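You operate a simulated robot arm through the tools that you are given. There is no shell and no other tool. Be economical: measure what you need, move in short steps, check, and stop when the job is done.

Carry out the task below with a simulated robot arm. There is one attempt and no reset: what you move stays moved.

TASK
Switch the printer on and set it to photo paper, wide, stripes design.
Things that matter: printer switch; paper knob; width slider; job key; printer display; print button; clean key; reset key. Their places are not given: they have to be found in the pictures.

It is judged by the outcome, as a careful person would: the job done as asked, and still so three seconds after it is handed in. It fails if anything else is knocked over, pushed out of place, dropped, spilled or broken.

THE ROBOT
A 6-joint arm with a two-finger parallel gripper, fixed in place. Base frame: the origin is at the foot of the arm, x ahead of it, y to its left, z up. Lengths are in m, angles in rad, forces in N, time in s.
Its first joint turns from -1.152 to 1.152 rad. Payload 2.7 kg.
Tool frame: the origin (TCP) lies between the finger pads and is the grasp point; the fingertips stand 0.023 m ahead of it; z points along the fingers, y is the line along which they close. The gripper opens to 0.094 m. The fingers are 0.038 m wide and 0.01 m thick; the gripper's body (0.054 by 0.096 m) begins 0.039 m behind the TCP.
Orientation is that of the tool frame in the base frame, as [roll, pitch, yaw] about the fixed x, y, z axes, in that order (R = Rz(yaw) Ry(pitch) Rx(roll)). With the fingers straight down and closing along the base's y, the tool's x points along the base's -x, its y along +y and its z along -z.

THE INTERFACE
- The arm moves only by the tool move_arm. Its argument "motion" is text: rows parted by semicolons, each of 7 numbers parted by spaces: the shift along the base's x, y, z in m, then the turn, a rotation vector about the base's x, y, z in rad, then the gripper command, from -1 (shut) to 1 (fully open), values between in proportion. In form: tx ty tz wx wy wz fingers; .... A call has 1 to 12 rows; each row is the pose to reach, as a shift and turn from the pose commanded when the call began. A row lasts 0.2 s, in which the tool goes at most 0.05 m and 0.15 rad; a call with a longer step from one row to the next is refused whole, and so is a gripper value outside its range. A pose out of reach is approached as far as the arm can. The call stops where the force on the tool passes 70 N (or 10 N more than at its start, if that is more) or the arm is blocked; 0.2 s more then pass. The fingers move at their own pace (about 0.045 m/s each) and stop on an object; they squeeze with about 34 N. The grip force told is the motor's: it shows also when the fingers shut on nothing. Time passes only in rows, and 0.2 s behind the last, so rows that repeat a pose let the fingers close. It gives the time, the measured TCP pose, the force on the tool (base axes), the opening and the grip force at its end, in the units of the frame above (readings bear some noise), and new pictures: "views" is both (left out), scene, wrist or none.
- Cameras (640 x 400 px; columns grow to the right, rows downward): "scene" is fixed at [0.072, -0.4248, 1.4157]; the picture's right is [0.82, -0.57, 0.00], its down [-0.26, -0.38, -0.89] and it looks along [0.50, 0.73, -0.46] (base axes); focal length 322 px, centre (320, 200). "wrist" rides on the gripper at [-0.039, 0, -0.044] in the tool frame; the picture's right is [0.00, -1.00, 0.00], its down [0.97, 0.00, -0.24] and it looks along [0.24, 0.00, 0.97] (tool axes); focal length 218 px, centre (320, 200).
- pixel_to_xyz(camera, pixels): for up to 12 pixels [column, row] of the newest picture of that camera ("zoom" is the newest enlarged one), the place [x, y, z] in the base frame of the surface seen there, good to about 0.002 m. No time passes.
- close_up(camera, box): a new picture of the part [left, top, right, bottom] of that camera's present view, enlarged. No time passes.
- sign_off(): hands the job in; it is judged then, once.

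Work in short steps. Measure before you move; look again where a grasp or a placing could have gone wrong, and mend it. You have 80 turns and 120 pictures in all, the two below and enlarged ones among them. Open the gripper and draw the arm clear of the work before you hand the job in, unless the task says otherwise; then end with one line.

The tools are called after "Call:" by a JSON object that holds its "api" and its "payload". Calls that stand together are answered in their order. move_arm: Moves the arm, as the interface text tells. Its arguments: {"type":"object","properties":{"motion":{"type":"string"},"views":{"type":"string","enum":["both","scene","wrist","none"]}},"required":["motion"]} The other tools are called the same way: pixel_to_xyz (camera, pixels) gives the place of the surface under pixels of a picture; close_up (camera, box) takes an enlarged picture of a part of a camera's view; sign_off () hands the job in.

At the start:

```text
clock: 0.0
position: [0.3496, -0.0973, 1.2525]
orientation: [3.14, 0.002, -3.139]
ft_force: [0.3, -0.2, 0.3]
grip_width: 0.094
grip_force: 0.1
```

scene: 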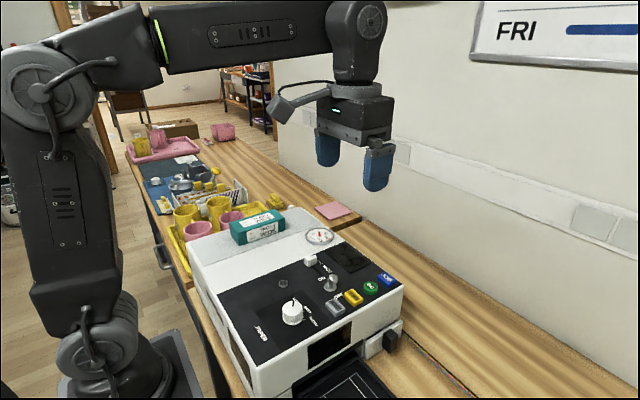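
wrist: 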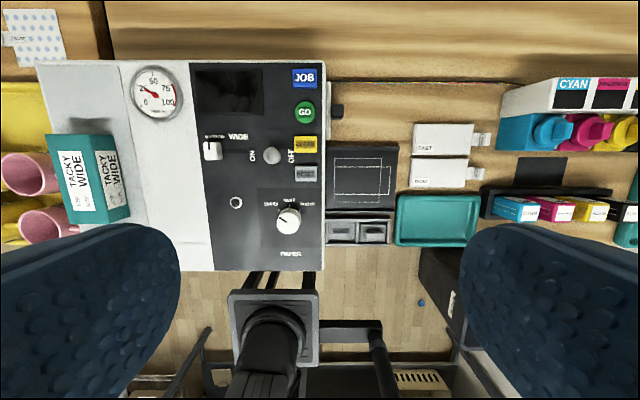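

The printer panel shows in both views. I enlarge the panel in each to read the labels.

Call:
{"api": "close_up", "payload": {"camera": "wrist", "box": [190, 60, 334, 150]}}

Call:
{"api": "close_up", "payload": {"camera": "wrist", "box": [190, 130, 350, 270]}}

Call:
{"api": "close_up", "payload": {"camera": "scene", "box": [220, 220, 420, 360]}}

Call:
{"api": "pixel_to_xyz", "payload": {"camera": "wrist", "pixels": [[213, 150], [271, 156], [288, 218], [305, 78], [304, 112], [304, 144], [305, 173], [230, 90], [240, 225], [250, 152], [291, 155], [300, 240]]}}

```text
4.44 times, centred on (262, 105) of wrist
```

zoom: 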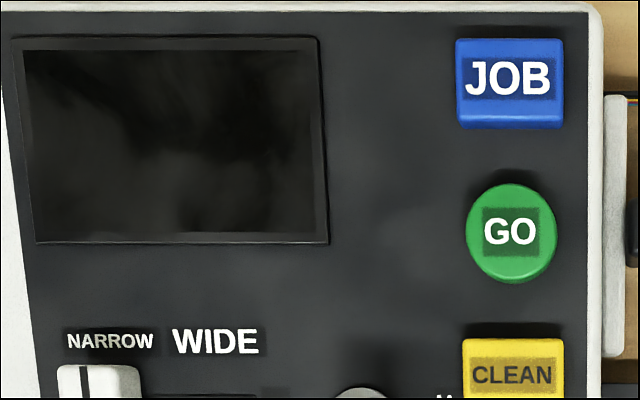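

```text
2.86 times, centred on (270, 200) of wrist
```

zoom: 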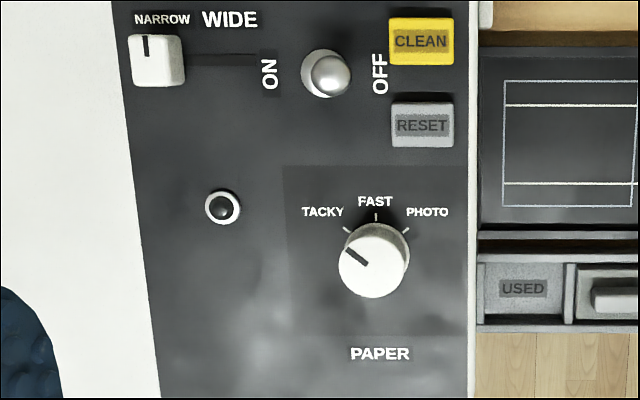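

```text
2.86 times, centred on (320, 290) of scene
```

zoom: 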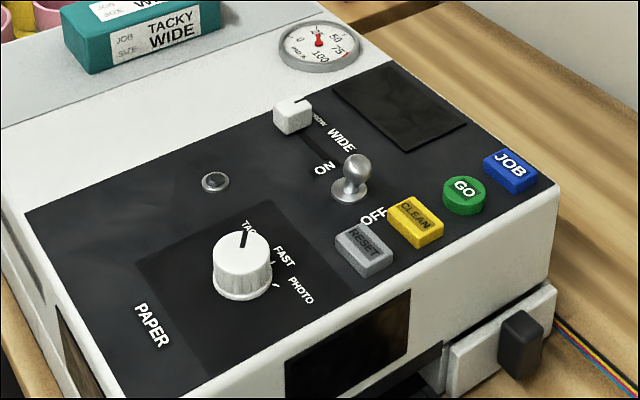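

```text
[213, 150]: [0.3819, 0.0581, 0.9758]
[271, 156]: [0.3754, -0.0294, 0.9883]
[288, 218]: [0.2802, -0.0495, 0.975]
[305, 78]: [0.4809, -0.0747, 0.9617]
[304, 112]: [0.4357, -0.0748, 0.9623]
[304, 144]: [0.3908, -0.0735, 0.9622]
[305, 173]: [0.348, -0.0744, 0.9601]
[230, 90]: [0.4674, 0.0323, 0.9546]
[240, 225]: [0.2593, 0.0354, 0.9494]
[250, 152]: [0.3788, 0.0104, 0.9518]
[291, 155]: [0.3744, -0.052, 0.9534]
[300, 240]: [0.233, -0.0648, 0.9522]
```

The lever leans to OFF (toward -y), the slider is at NARROW (+y end) and the knob is at TACKY. I measure finer points in an enlarged view before moving.

Call:
{"api": "close_up", "payload": {"camera": "wrist", "box": [200, 130, 328, 210]}}

Call:
{"api": "pixel_to_xyz", "payload": {"camera": "zoom", "pixels": [[30, 80], [92, 80], [60, 70], [60, 125], [220, 97], [250, 97], [140, 97], [340, 130], [360, 122], [385, 122], [325, 150], [460, 220]]}}

```text
5.00 times, centred on (264, 170) of wrist
```

zoom: 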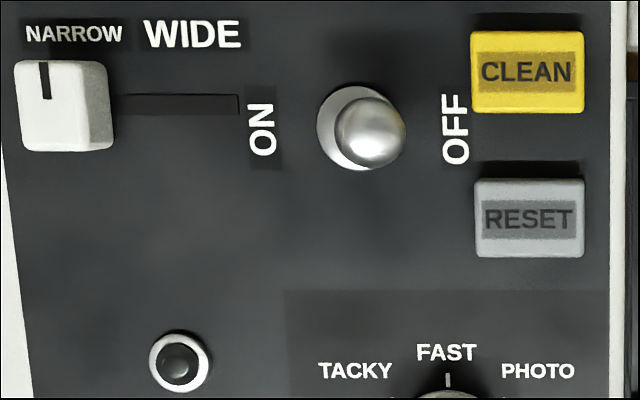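

```text
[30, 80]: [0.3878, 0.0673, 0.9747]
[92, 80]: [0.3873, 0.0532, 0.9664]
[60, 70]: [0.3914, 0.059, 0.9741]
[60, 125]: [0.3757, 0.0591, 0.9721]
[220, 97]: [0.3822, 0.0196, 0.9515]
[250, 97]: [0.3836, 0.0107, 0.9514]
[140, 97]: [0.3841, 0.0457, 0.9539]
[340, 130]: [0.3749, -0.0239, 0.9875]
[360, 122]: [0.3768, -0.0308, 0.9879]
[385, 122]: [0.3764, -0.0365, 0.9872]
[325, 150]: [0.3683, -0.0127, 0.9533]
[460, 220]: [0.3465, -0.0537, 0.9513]
```

Lever ball is at about (0.376, -0.031, 0.985). I shut the fingers and go down to the OFF side of it, above the keys.

Call:
{"api": "move_arm", "payload": {"motion": "0.01 0.005 -0.04 0 0 0 -1; 0.02 0.01 -0.08 0 0 0 -1; 0.026 0.019 -0.12 0 0 0 -1; 0.026 0.019 -0.16 0 0 0 -1; 0.026 0.019 -0.2 0 0 0 -1; 0.026 0.019 -0.23 0 0 0 -1; 0.026 0.019 -0.25 0 0 0 -1; 0.026 0.019 -0.258 0 0 0 -1; 0.026 0.019 -0.258 0 0 0 -1"}}

```text
clock: 2.0
position: [0.3769, -0.0768, 0.9939]
orientation: [3.141, 0.004, -3.14]
ft_force: [-0.1, 0.9, -0.3]
grip_width: 0.0
grip_force: 33.8
```

scene: 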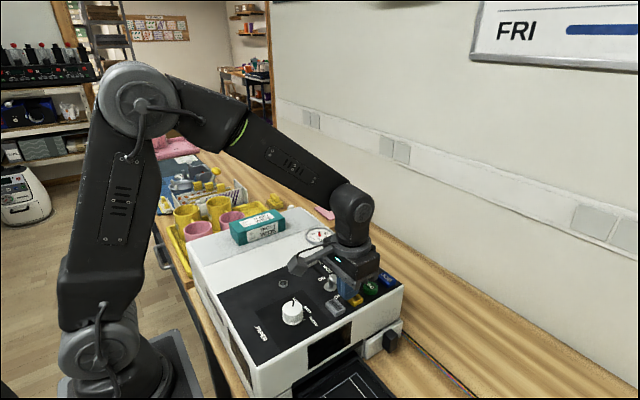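
wrist: 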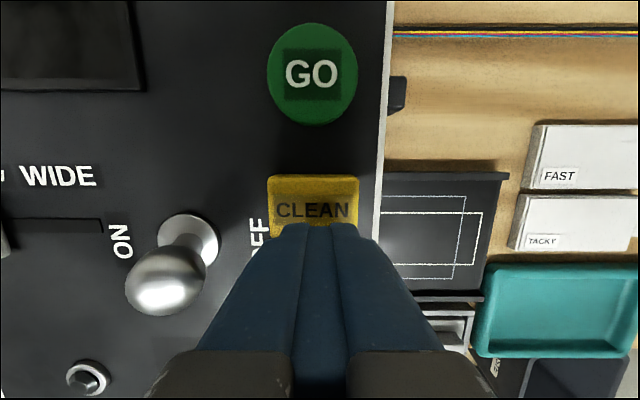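

Fingertips stand beside the lever, above the keys. I push toward +y.

Call:
{"api": "move_arm", "payload": {"motion": "0 0.02 0 0 0 0 -1; 0 0.03 0 0 0 0 -1; 0 0.038 0 0 0 0 -1; 0 0.046 0 0 0 0 -1; 0 0.053 0 0 0 0 -1; 0 0.04 0 0 0 0 -1; 0 0.02 0 0 0 0 -1; 0 0 0.01 0 0 0 -1; 0 0 0.05 0 0 0 -1; 0 0 0.09 0 0 0 -1"}}

```text
clock: 4.2
position: [0.3777, -0.0764, 1.0829]
orientation: [3.138, 0.001, -3.14]
ft_force: [0.0, -1.3, 0.9]
grip_width: 0.0
grip_force: 34.0
```

scene: 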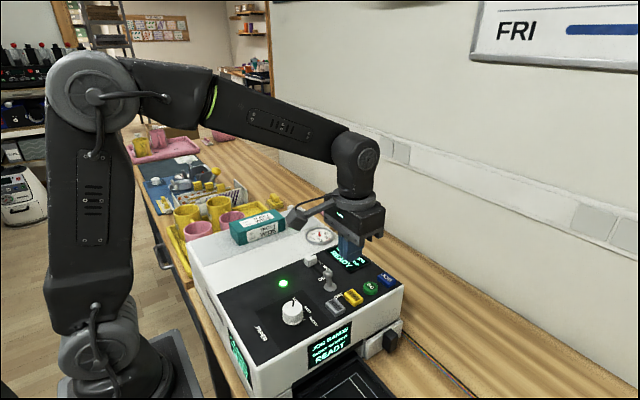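
wrist: 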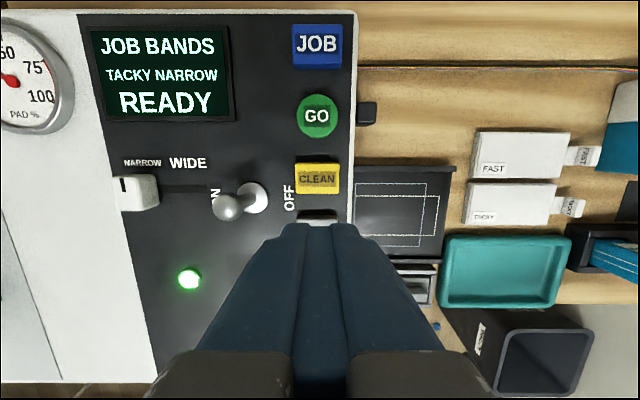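

The printer is on: display reads JOB BANDS / TACKY NARROW / READY. I check the heights around the slider's far side.

Call:
{"api": "pixel_to_xyz", "payload": {"camera": "wrist", "pixels": [[90, 190], [110, 170], [60, 190], [135, 190], [20, 80], [60, 100]]}}

Call:
{"api": "pixel_to_xyz", "payload": {"camera": "scene", "pixels": [[258, 220], [283, 230], [240, 240], [320, 236], [329, 270]]}}

```text
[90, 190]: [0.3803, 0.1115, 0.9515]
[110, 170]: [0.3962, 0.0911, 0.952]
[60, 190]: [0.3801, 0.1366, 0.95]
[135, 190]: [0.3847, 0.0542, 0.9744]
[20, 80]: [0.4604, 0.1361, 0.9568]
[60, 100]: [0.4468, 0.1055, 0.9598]
```

```text
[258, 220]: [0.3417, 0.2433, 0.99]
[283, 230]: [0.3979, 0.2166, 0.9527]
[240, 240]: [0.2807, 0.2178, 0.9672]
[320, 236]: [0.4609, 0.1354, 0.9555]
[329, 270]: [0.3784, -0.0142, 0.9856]
```

Surface there is flat at 0.951. I lift, cross over and come down on the slider's +y side at y≈0.09.

Call:
{"api": "move_arm", "payload": {"motion": "0.003 0.045 0 0 0 0 -1; 0.006 0.09 0 0 0 0 -1; 0.008 0.135 0 0 0 0 -1; 0.008 0.172 0 0 0 0 -1; 0.008 0.172 -0.04 0 0 0 -1; 0.008 0.172 -0.08 0 0 0 -1; 0.008 0.172 -0.102 0 0 0 -1; 0.008 0.172 -0.102 0 0 0 -1; 0.008 0.155 -0.102 0 0 0 -1; 0.008 0.145 -0.102 0 0 0 -1; 0.008 0.135 -0.102 0 0 0 -1; 0.008 0.125 -0.102 0 0 0 -1"}}

```text
clock: 6.8
position: [0.3865, 0.0466, 0.9835]
orientation: [3.14, 0.003, -3.139]
ft_force: [-0.1, 0.9, 0.1]
grip_width: 0.0002
grip_force: 33.8
```

scene: 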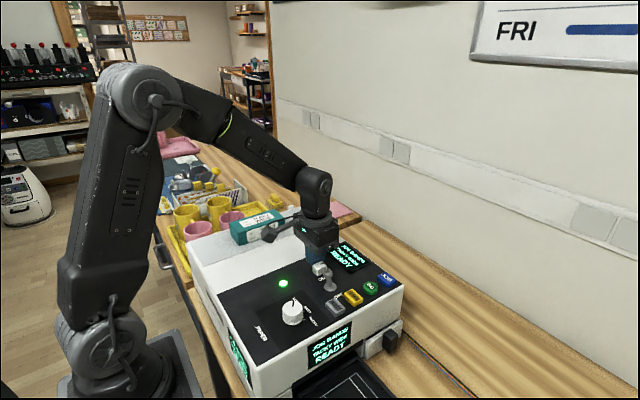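
wrist: 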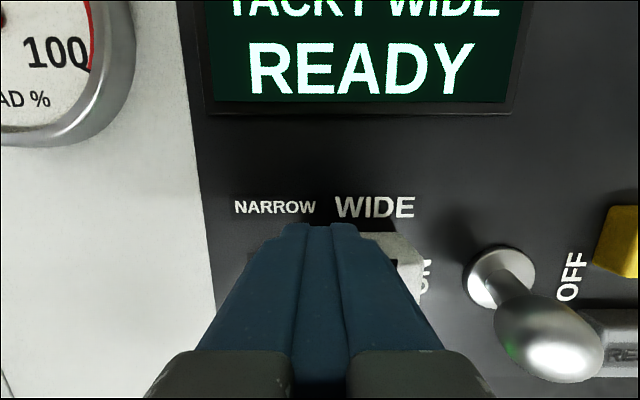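

The display already reads TACKY WIDE. I push a few mm more to seat the slider, then back off and lift.

Call:
{"api": "move_arm", "payload": {"motion": "0 -0.004 0 0 0 0 -1; 0 -0.006 0 0 0 0 -1; 0 0.01 0 0 0 0 -1; 0 0.02 0.02 0 0 0 -1; 0 0.02 0.06 0 0 0 -1; 0 0.0 0.1 0 0 0 -1; -0.03 -0.03 0.12 0 0 0 -0.6; -0.06 -0.06 0.12 0 0 0 -0.2; -0.09 -0.09 0.12 0 0 0 0.1"}}

```text
clock: 8.8
position: [0.2927, -0.0452, 1.0993]
orientation: [3.141, 0.001, -3.14]
ft_force: [0.0, 0.4, -0.8]
grip_width: 0.0518
grip_force: 0.0
```

scene: 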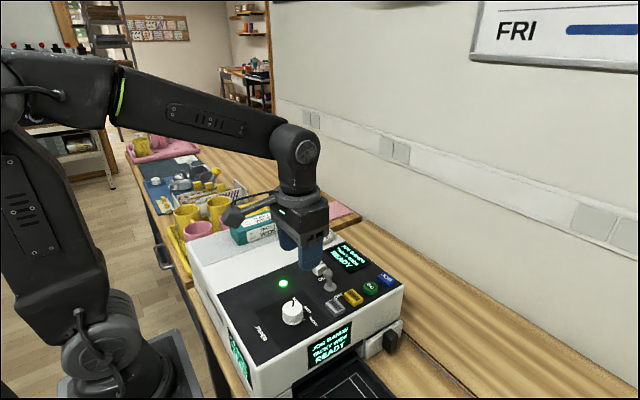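
wrist: 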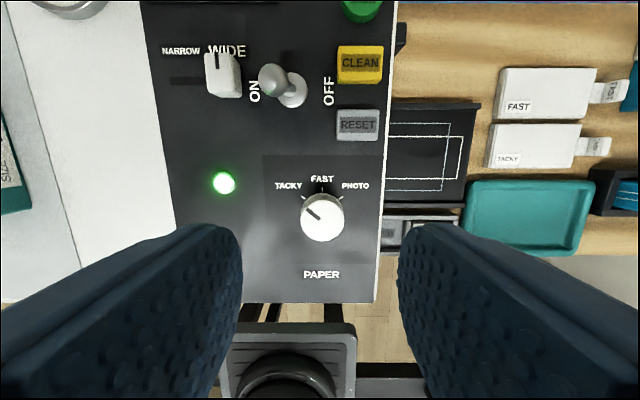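

Slider is at WIDE. I enlarge the knob and measure its centre, width and pointer.

Call:
{"api": "close_up", "payload": {"camera": "wrist", "box": [256, 165, 384, 245]}}

Call:
{"api": "pixel_to_xyz", "payload": {"camera": "zoom", "pixels": [[235, 275], [425, 275], [330, 190], [330, 360], [330, 275], [255, 215], [300, 250], [228, 150], [330, 120], [430, 155]]}}

```text
5.00 times, centred on (320, 205) of wrist
```

zoom: 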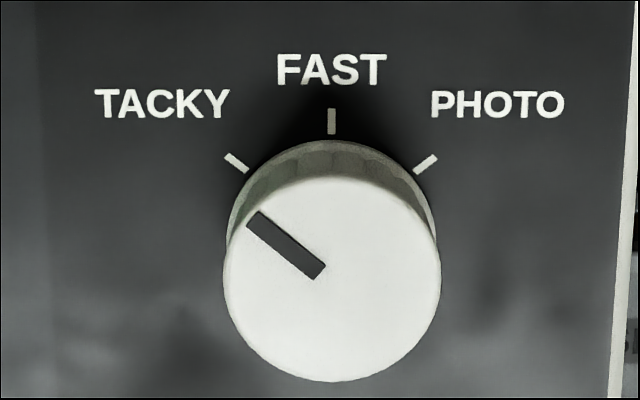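

```text
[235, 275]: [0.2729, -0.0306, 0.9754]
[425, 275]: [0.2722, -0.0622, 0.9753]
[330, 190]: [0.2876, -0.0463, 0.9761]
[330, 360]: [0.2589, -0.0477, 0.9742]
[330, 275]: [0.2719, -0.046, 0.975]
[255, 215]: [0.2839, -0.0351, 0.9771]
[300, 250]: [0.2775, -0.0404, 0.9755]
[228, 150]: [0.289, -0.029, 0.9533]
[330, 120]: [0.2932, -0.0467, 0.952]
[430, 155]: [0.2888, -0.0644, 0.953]
```

Knob centre ≈ (0.2725, -0.0465), diameter ≈ 0.036, top 0.975; pointer about 50° to the TACKY side. I pre-turn the gripper +0.87 rad and straddle the knob with fingers open.

Call:
{"api": "move_arm", "payload": {"motion": "-0.01 -0.003 0 0 0 0.145 0.1; -0.021 -0.003 0 0 0 0.29 0.1; -0.021 -0.003 0 0 0 0.435 0.1; -0.021 -0.003 -0.01 0 0 0.58 0.1; -0.021 -0.003 -0.02 0 0 0.725 0.1; -0.021 -0.003 -0.04 0 0 0.87 0.1; -0.021 -0.003 -0.07 0 0 0.87 0.1; -0.021 -0.003 -0.09 0 0 0.87 0.1; -0.021 -0.003 -0.09 0 0 0.87 0.1"}}

```text
clock: 10.8
position: [0.2702, -0.0457, 1.0117]
orientation: [3.138, 0.0, -2.269]
ft_force: [-1.6, -0.2, 0.4]
grip_width: 0.0517
grip_force: 0.2
```

scene: 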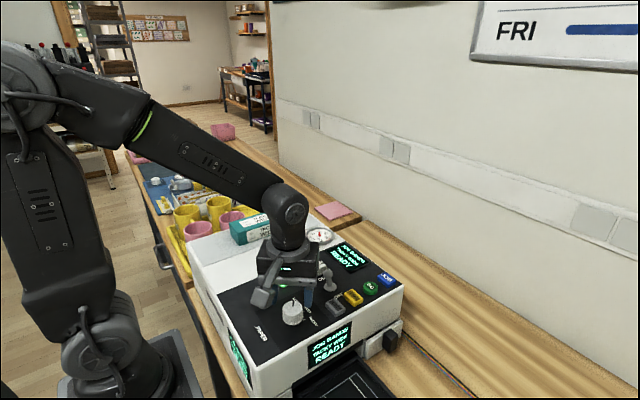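
wrist: 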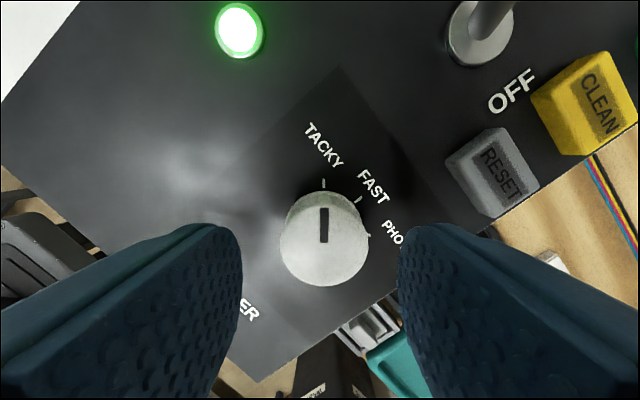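

The knob is centred between the fingers and its pointer lines up with the tool. I go down to TCP z≈0.981 and close.

Call:
{"api": "move_arm", "payload": {"motion": "0.001 0 -0.015 0 0 0 0.1; 0.002 0 -0.031 0 0 0 0.1; 0.002 0 -0.031 0 0 0 -0.1; 0.002 0 -0.031 0 0 0 -1; 0.002 0 -0.031 0 0 0 -1; 0.002 0 -0.031 0 0 0 -1"}}

```text
clock: 12.2
position: [0.2743, -0.0435, 0.9817]
orientation: [3.141, 0.001, -2.27]
ft_force: [-4.3, 7.8, -4.3]
grip_width: 0.0355
grip_force: 45.2
```

scene: 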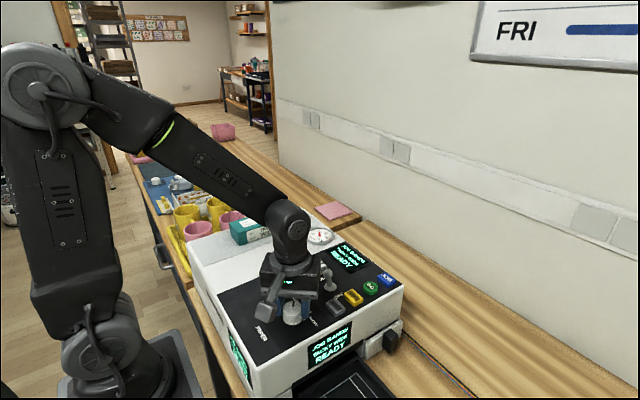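
wrist: 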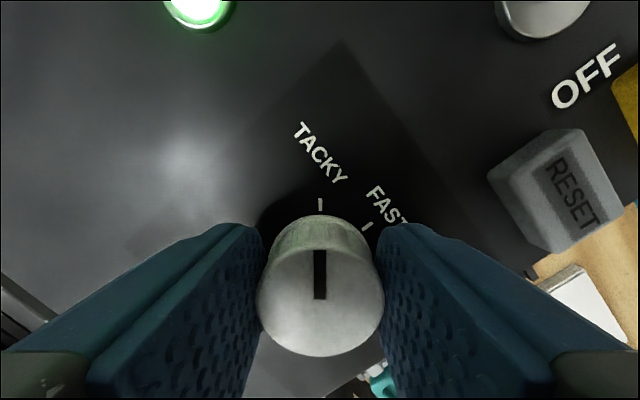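

Gripped at 0.0355 m. I turn clockwise 1.74 rad, centring the command on the measured pose.

Call:
{"api": "move_arm", "payload": {"motion": "0 0.0025 0 0 0 -0.145 -1; 0 0.0025 0 0 0 -0.29 -1; 0 0.0025 0 0 0 -0.435 -1; 0 0.0025 0 0 0 -0.58 -1; 0 0.0025 0 0 0 -0.725 -1; 0 0.0025 0 0 0 -0.87 -1; 0 0.0025 0 0 0 -1.015 -1; 0 0.0025 0 0 0 -1.16 -1; 0 0.0025 0 0 0 -1.305 -1; 0 0.0025 0 0 0 -1.45 -1; 0 0.0025 0 0 0 -1.595 -1; 0 0.0025 0 0 0 -1.74 -1"}}

```text
clock: 14.8
position: [0.2728, -0.0485, 0.9808]
orientation: [-3.128, 0.005, 2.329]
ft_force: [-5.0, -18.6, 2.6]
grip_width: 0.0351
grip_force: 45.1
stopped in row 12: the force on the tool passed its limit (the readings are from after the stop); the commanded pose is now the measured one
```

scene: 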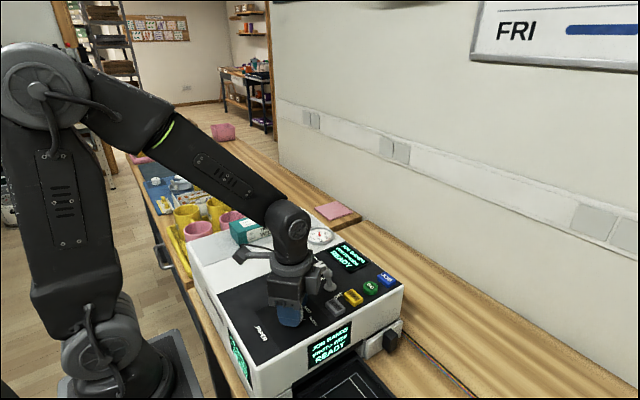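
wrist: 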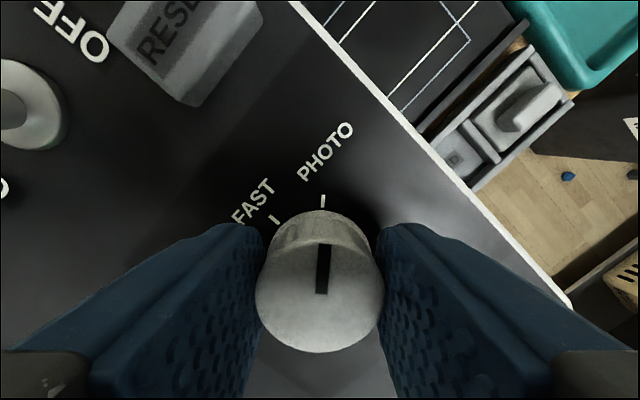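

The knob reached its stop, pointing at PHOTO. I open and lift straight up.

Call:
{"api": "move_arm", "payload": {"motion": "0 0 0 0 0 0 0.1; 0 0 0 0 0 0 0.1; 0 0 0 0 0 0 0.1; 0 0 0.03 0 0 0 0.1; 0 0 0.07 0 0 0.14 0.1; 0 0 0.11 0 0 0.28 -0.2; 0.03 0 0.12 0 0 0.42 -0.6; 0.06 0 0.12 0 0 0.56 -1; 0.09 -0.01 0.12 0 0 0.69 -1; 0.12 -0.015 0.12 0 0 0.82 -1"}}

Call:
{"api": "close_up", "payload": {"camera": "scene", "box": [260, 230, 410, 370]}}

```text
clock: 17.0
position: [0.3929, -0.0613, 1.102]
orientation: [-3.132, 0.005, -3.136]
ft_force: [-0.3, -0.7, 0.4]
grip_width: 0.0
grip_force: 34.3
```

scene: 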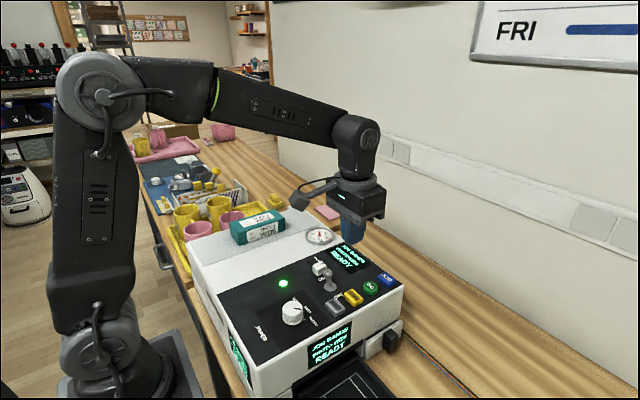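
wrist: 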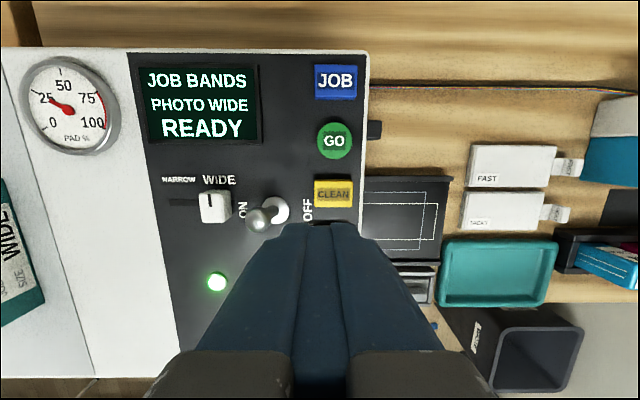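

```text
2.86 times, centred on (335, 300) of scene
```

zoom: 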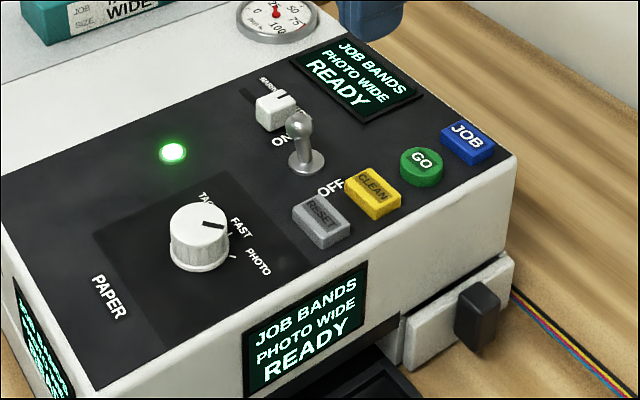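

The display reads PHOTO WIDE. Next JOB: I move above it at (0.482, -0.0745), tips about 10 mm over its top (0.962).

Call:
{"api": "move_arm", "payload": {"motion": "0.04 -0.006 0 0 0 0 -1; 0.088 -0.0135 0 0 0 0 -1; 0.088 -0.0135 -0.04 0 0 0 -1; 0.088 -0.0135 -0.08 0 0 0 -1; 0.088 -0.0135 -0.105 0 0 0 -1; 0.088 -0.0135 -0.105 0 0 0 -1"}}

Call:
{"api": "close_up", "payload": {"camera": "scene", "box": [320, 230, 420, 300]}}

```text
clock: 18.4
position: [0.4793, -0.0774, 0.9943]
orientation: [-3.132, 0.005, -3.141]
ft_force: [-0.2, 0.6, -0.3]
grip_width: 0.0
grip_force: 33.7
```

scene: 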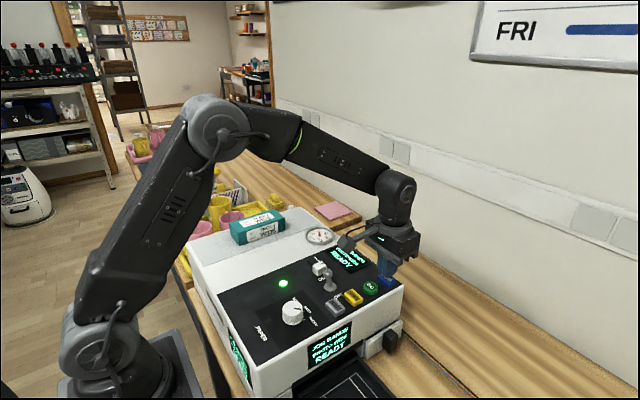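
wrist: 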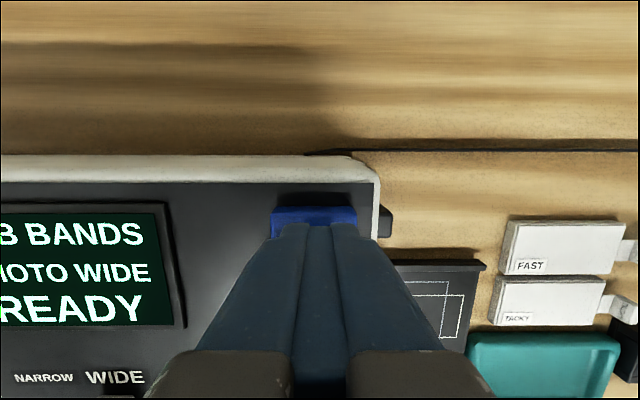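

```text
5.71 times, centred on (370, 265) of scene
```

zoom: 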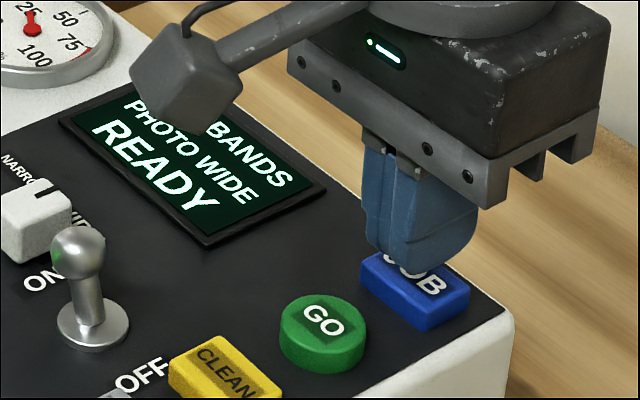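

Aligned with JOB. I press once to tip z≈0.958 and come back up.

Call:
{"api": "move_arm", "payload": {"motion": "0.002 0.002 -0.006 0 0 0 -1; 0.002 0.002 -0.01 0 0 0 -1; 0.002 0.002 -0.0135 0 0 0 -1; 0.002 0.002 0 0 0 0 -1; 0.002 0.002 0.01 0 0 0 -1"}}

```text
clock: 19.6
position: [0.4838, -0.0725, 1.006]
orientation: [-3.129, 0.006, -3.141]
ft_force: [-0.3, -0.4, 0.5]
grip_width: 0.0
grip_force: 33.7
```

scene: 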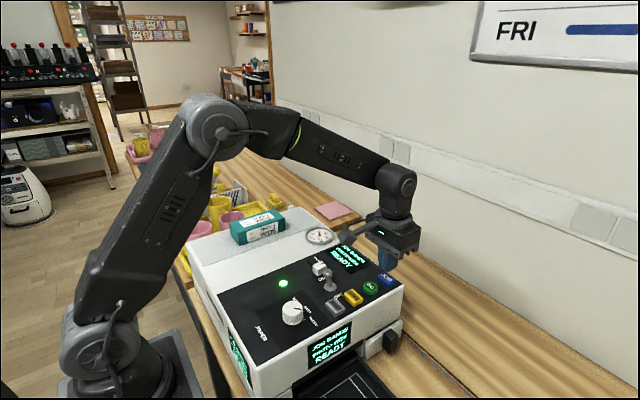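
wrist: 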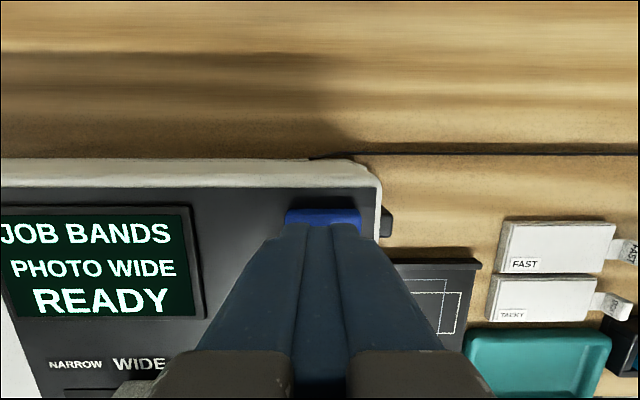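

Still BANDS; the press was too brief or shallow. I press again, slower, with a short hold.

Call:
{"api": "move_arm", "payload": {"motion": "-0.002 -0.002 -0.015 0 0 0 -1; -0.002 -0.002 -0.02 0 0 0 -1; -0.002 -0.002 -0.0235 0 0 0 -1; -0.002 -0.002 -0.0255 0 0 0 -1; -0.002 -0.002 -0.0255 0 0 0 -1"}}

```text
clock: 20.8
position: [0.4821, -0.0765, 0.9817]
orientation: [-3.132, 0.005, -3.14]
ft_force: [0.7, 0.1, 1.0]
grip_width: 0.0
grip_force: 33.6
```

scene: 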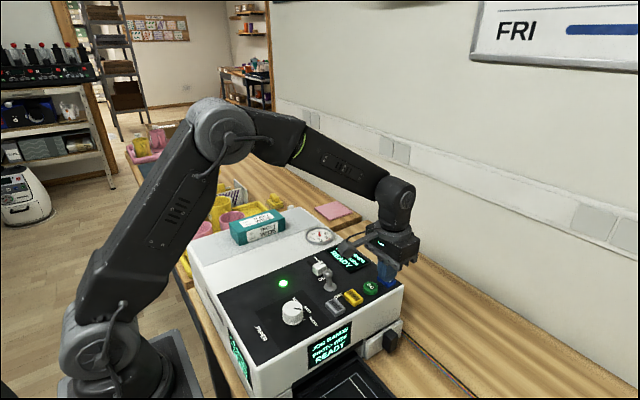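
wrist: 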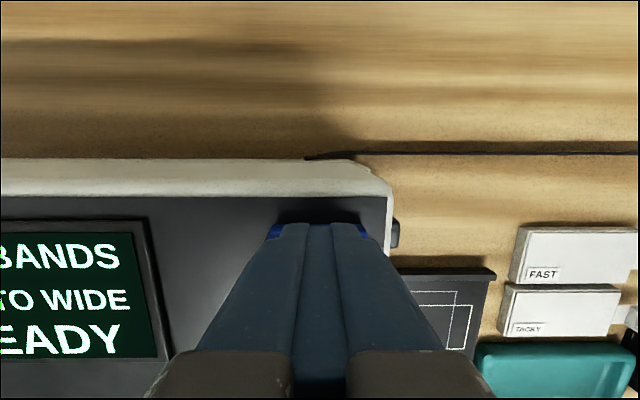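

Only ~1 N so far at tip z≈0.9587. I press 2 mm more.

Call:
{"api": "move_arm", "payload": {"motion": "0 0 -0.001 0 0 0 -1; 0 0 -0.002 0 0 0 -1; 0 0 -0.002 0 0 0 -1", "views": "wrist"}}

```text
clock: 21.6
position: [0.4819, -0.0751, 0.98]
orientation: [-3.131, 0.004, -3.14]
ft_force: [1.0, -0.7, 2.8]
grip_width: 0.0
grip_force: 34.1
```

wrist: 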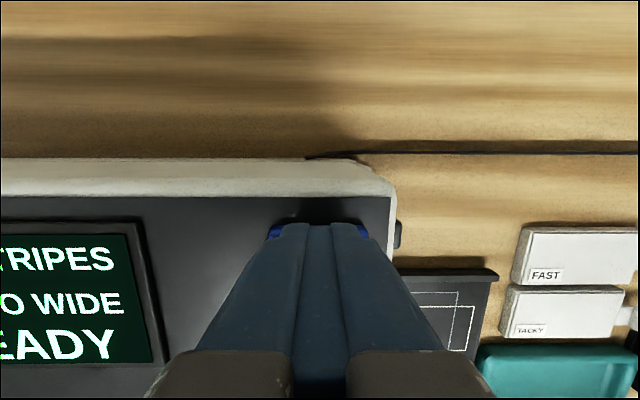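

The display now reads STRIPES. I lift straight up, draw back and open the gripper.

Call:
{"api": "move_arm", "payload": {"motion": "0 0 0.03 0 0 0 -1; 0 0 0.07 0 0 0 -1; 0 0 0.11 0 0 0 -1; -0.03 0 0.15 0 0 0 -0.5; -0.06 0 0.19 0 0 0 0; -0.1 0 0.22 0 0 0 0.5; -0.13 0 0.25 0 0 0 1; -0.13 0 0.25 0 0 0 1; -0.13 0 0.25 0 0 0 1; -0.13 0 0.25 0 0 0 1"}}

Call:
{"api": "close_up", "payload": {"camera": "scene", "box": [260, 230, 410, 370]}}

```text
clock: 23.8
position: [0.3496, -0.0737, 1.2268]
orientation: [-3.131, 0.004, -3.139]
ft_force: [0.3, -0.2, 0.7]
grip_width: 0.094
grip_force: 0.1
```

scene: 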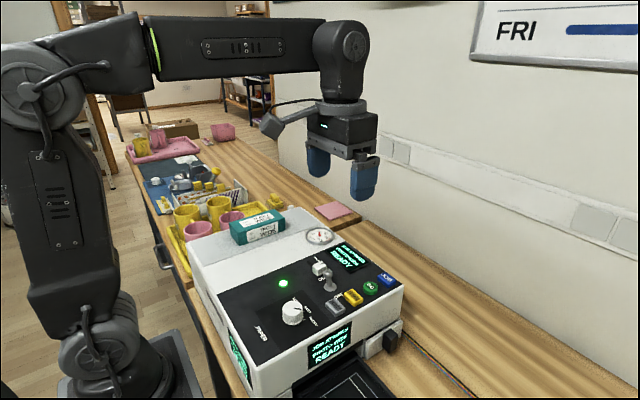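
wrist: 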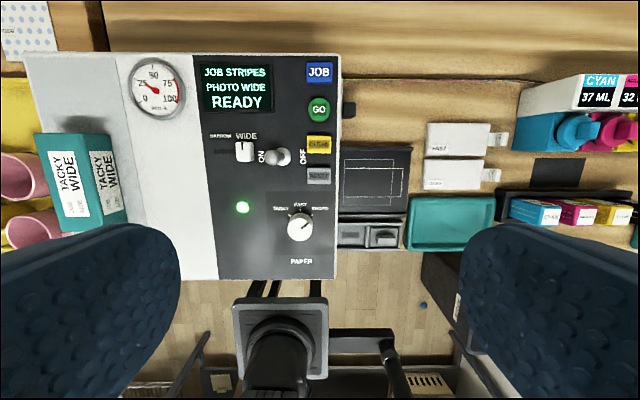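

```text
2.86 times, centred on (335, 300) of scene
```

zoom: 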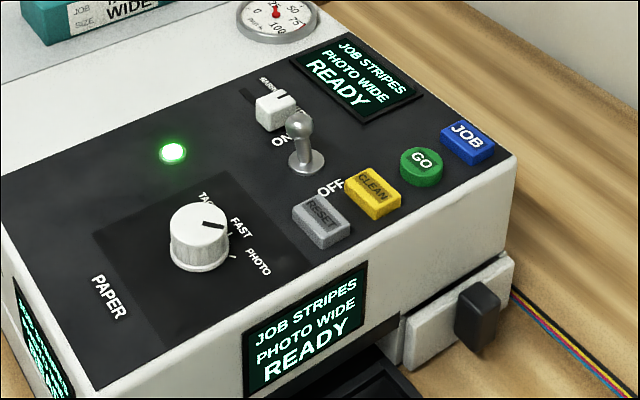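

The display reads JOB STRIPES / PHOTO WIDE / READY, nothing else has moved, and the arm is clear. I hand the job in.

Call:
{"api": "sign_off", "payload": {}}

```text
The job is handed in.
```

The printer is on and set to photo paper, wide, stripes design; its display reads JOB STRIPES / PHOTO WIDE / READY.
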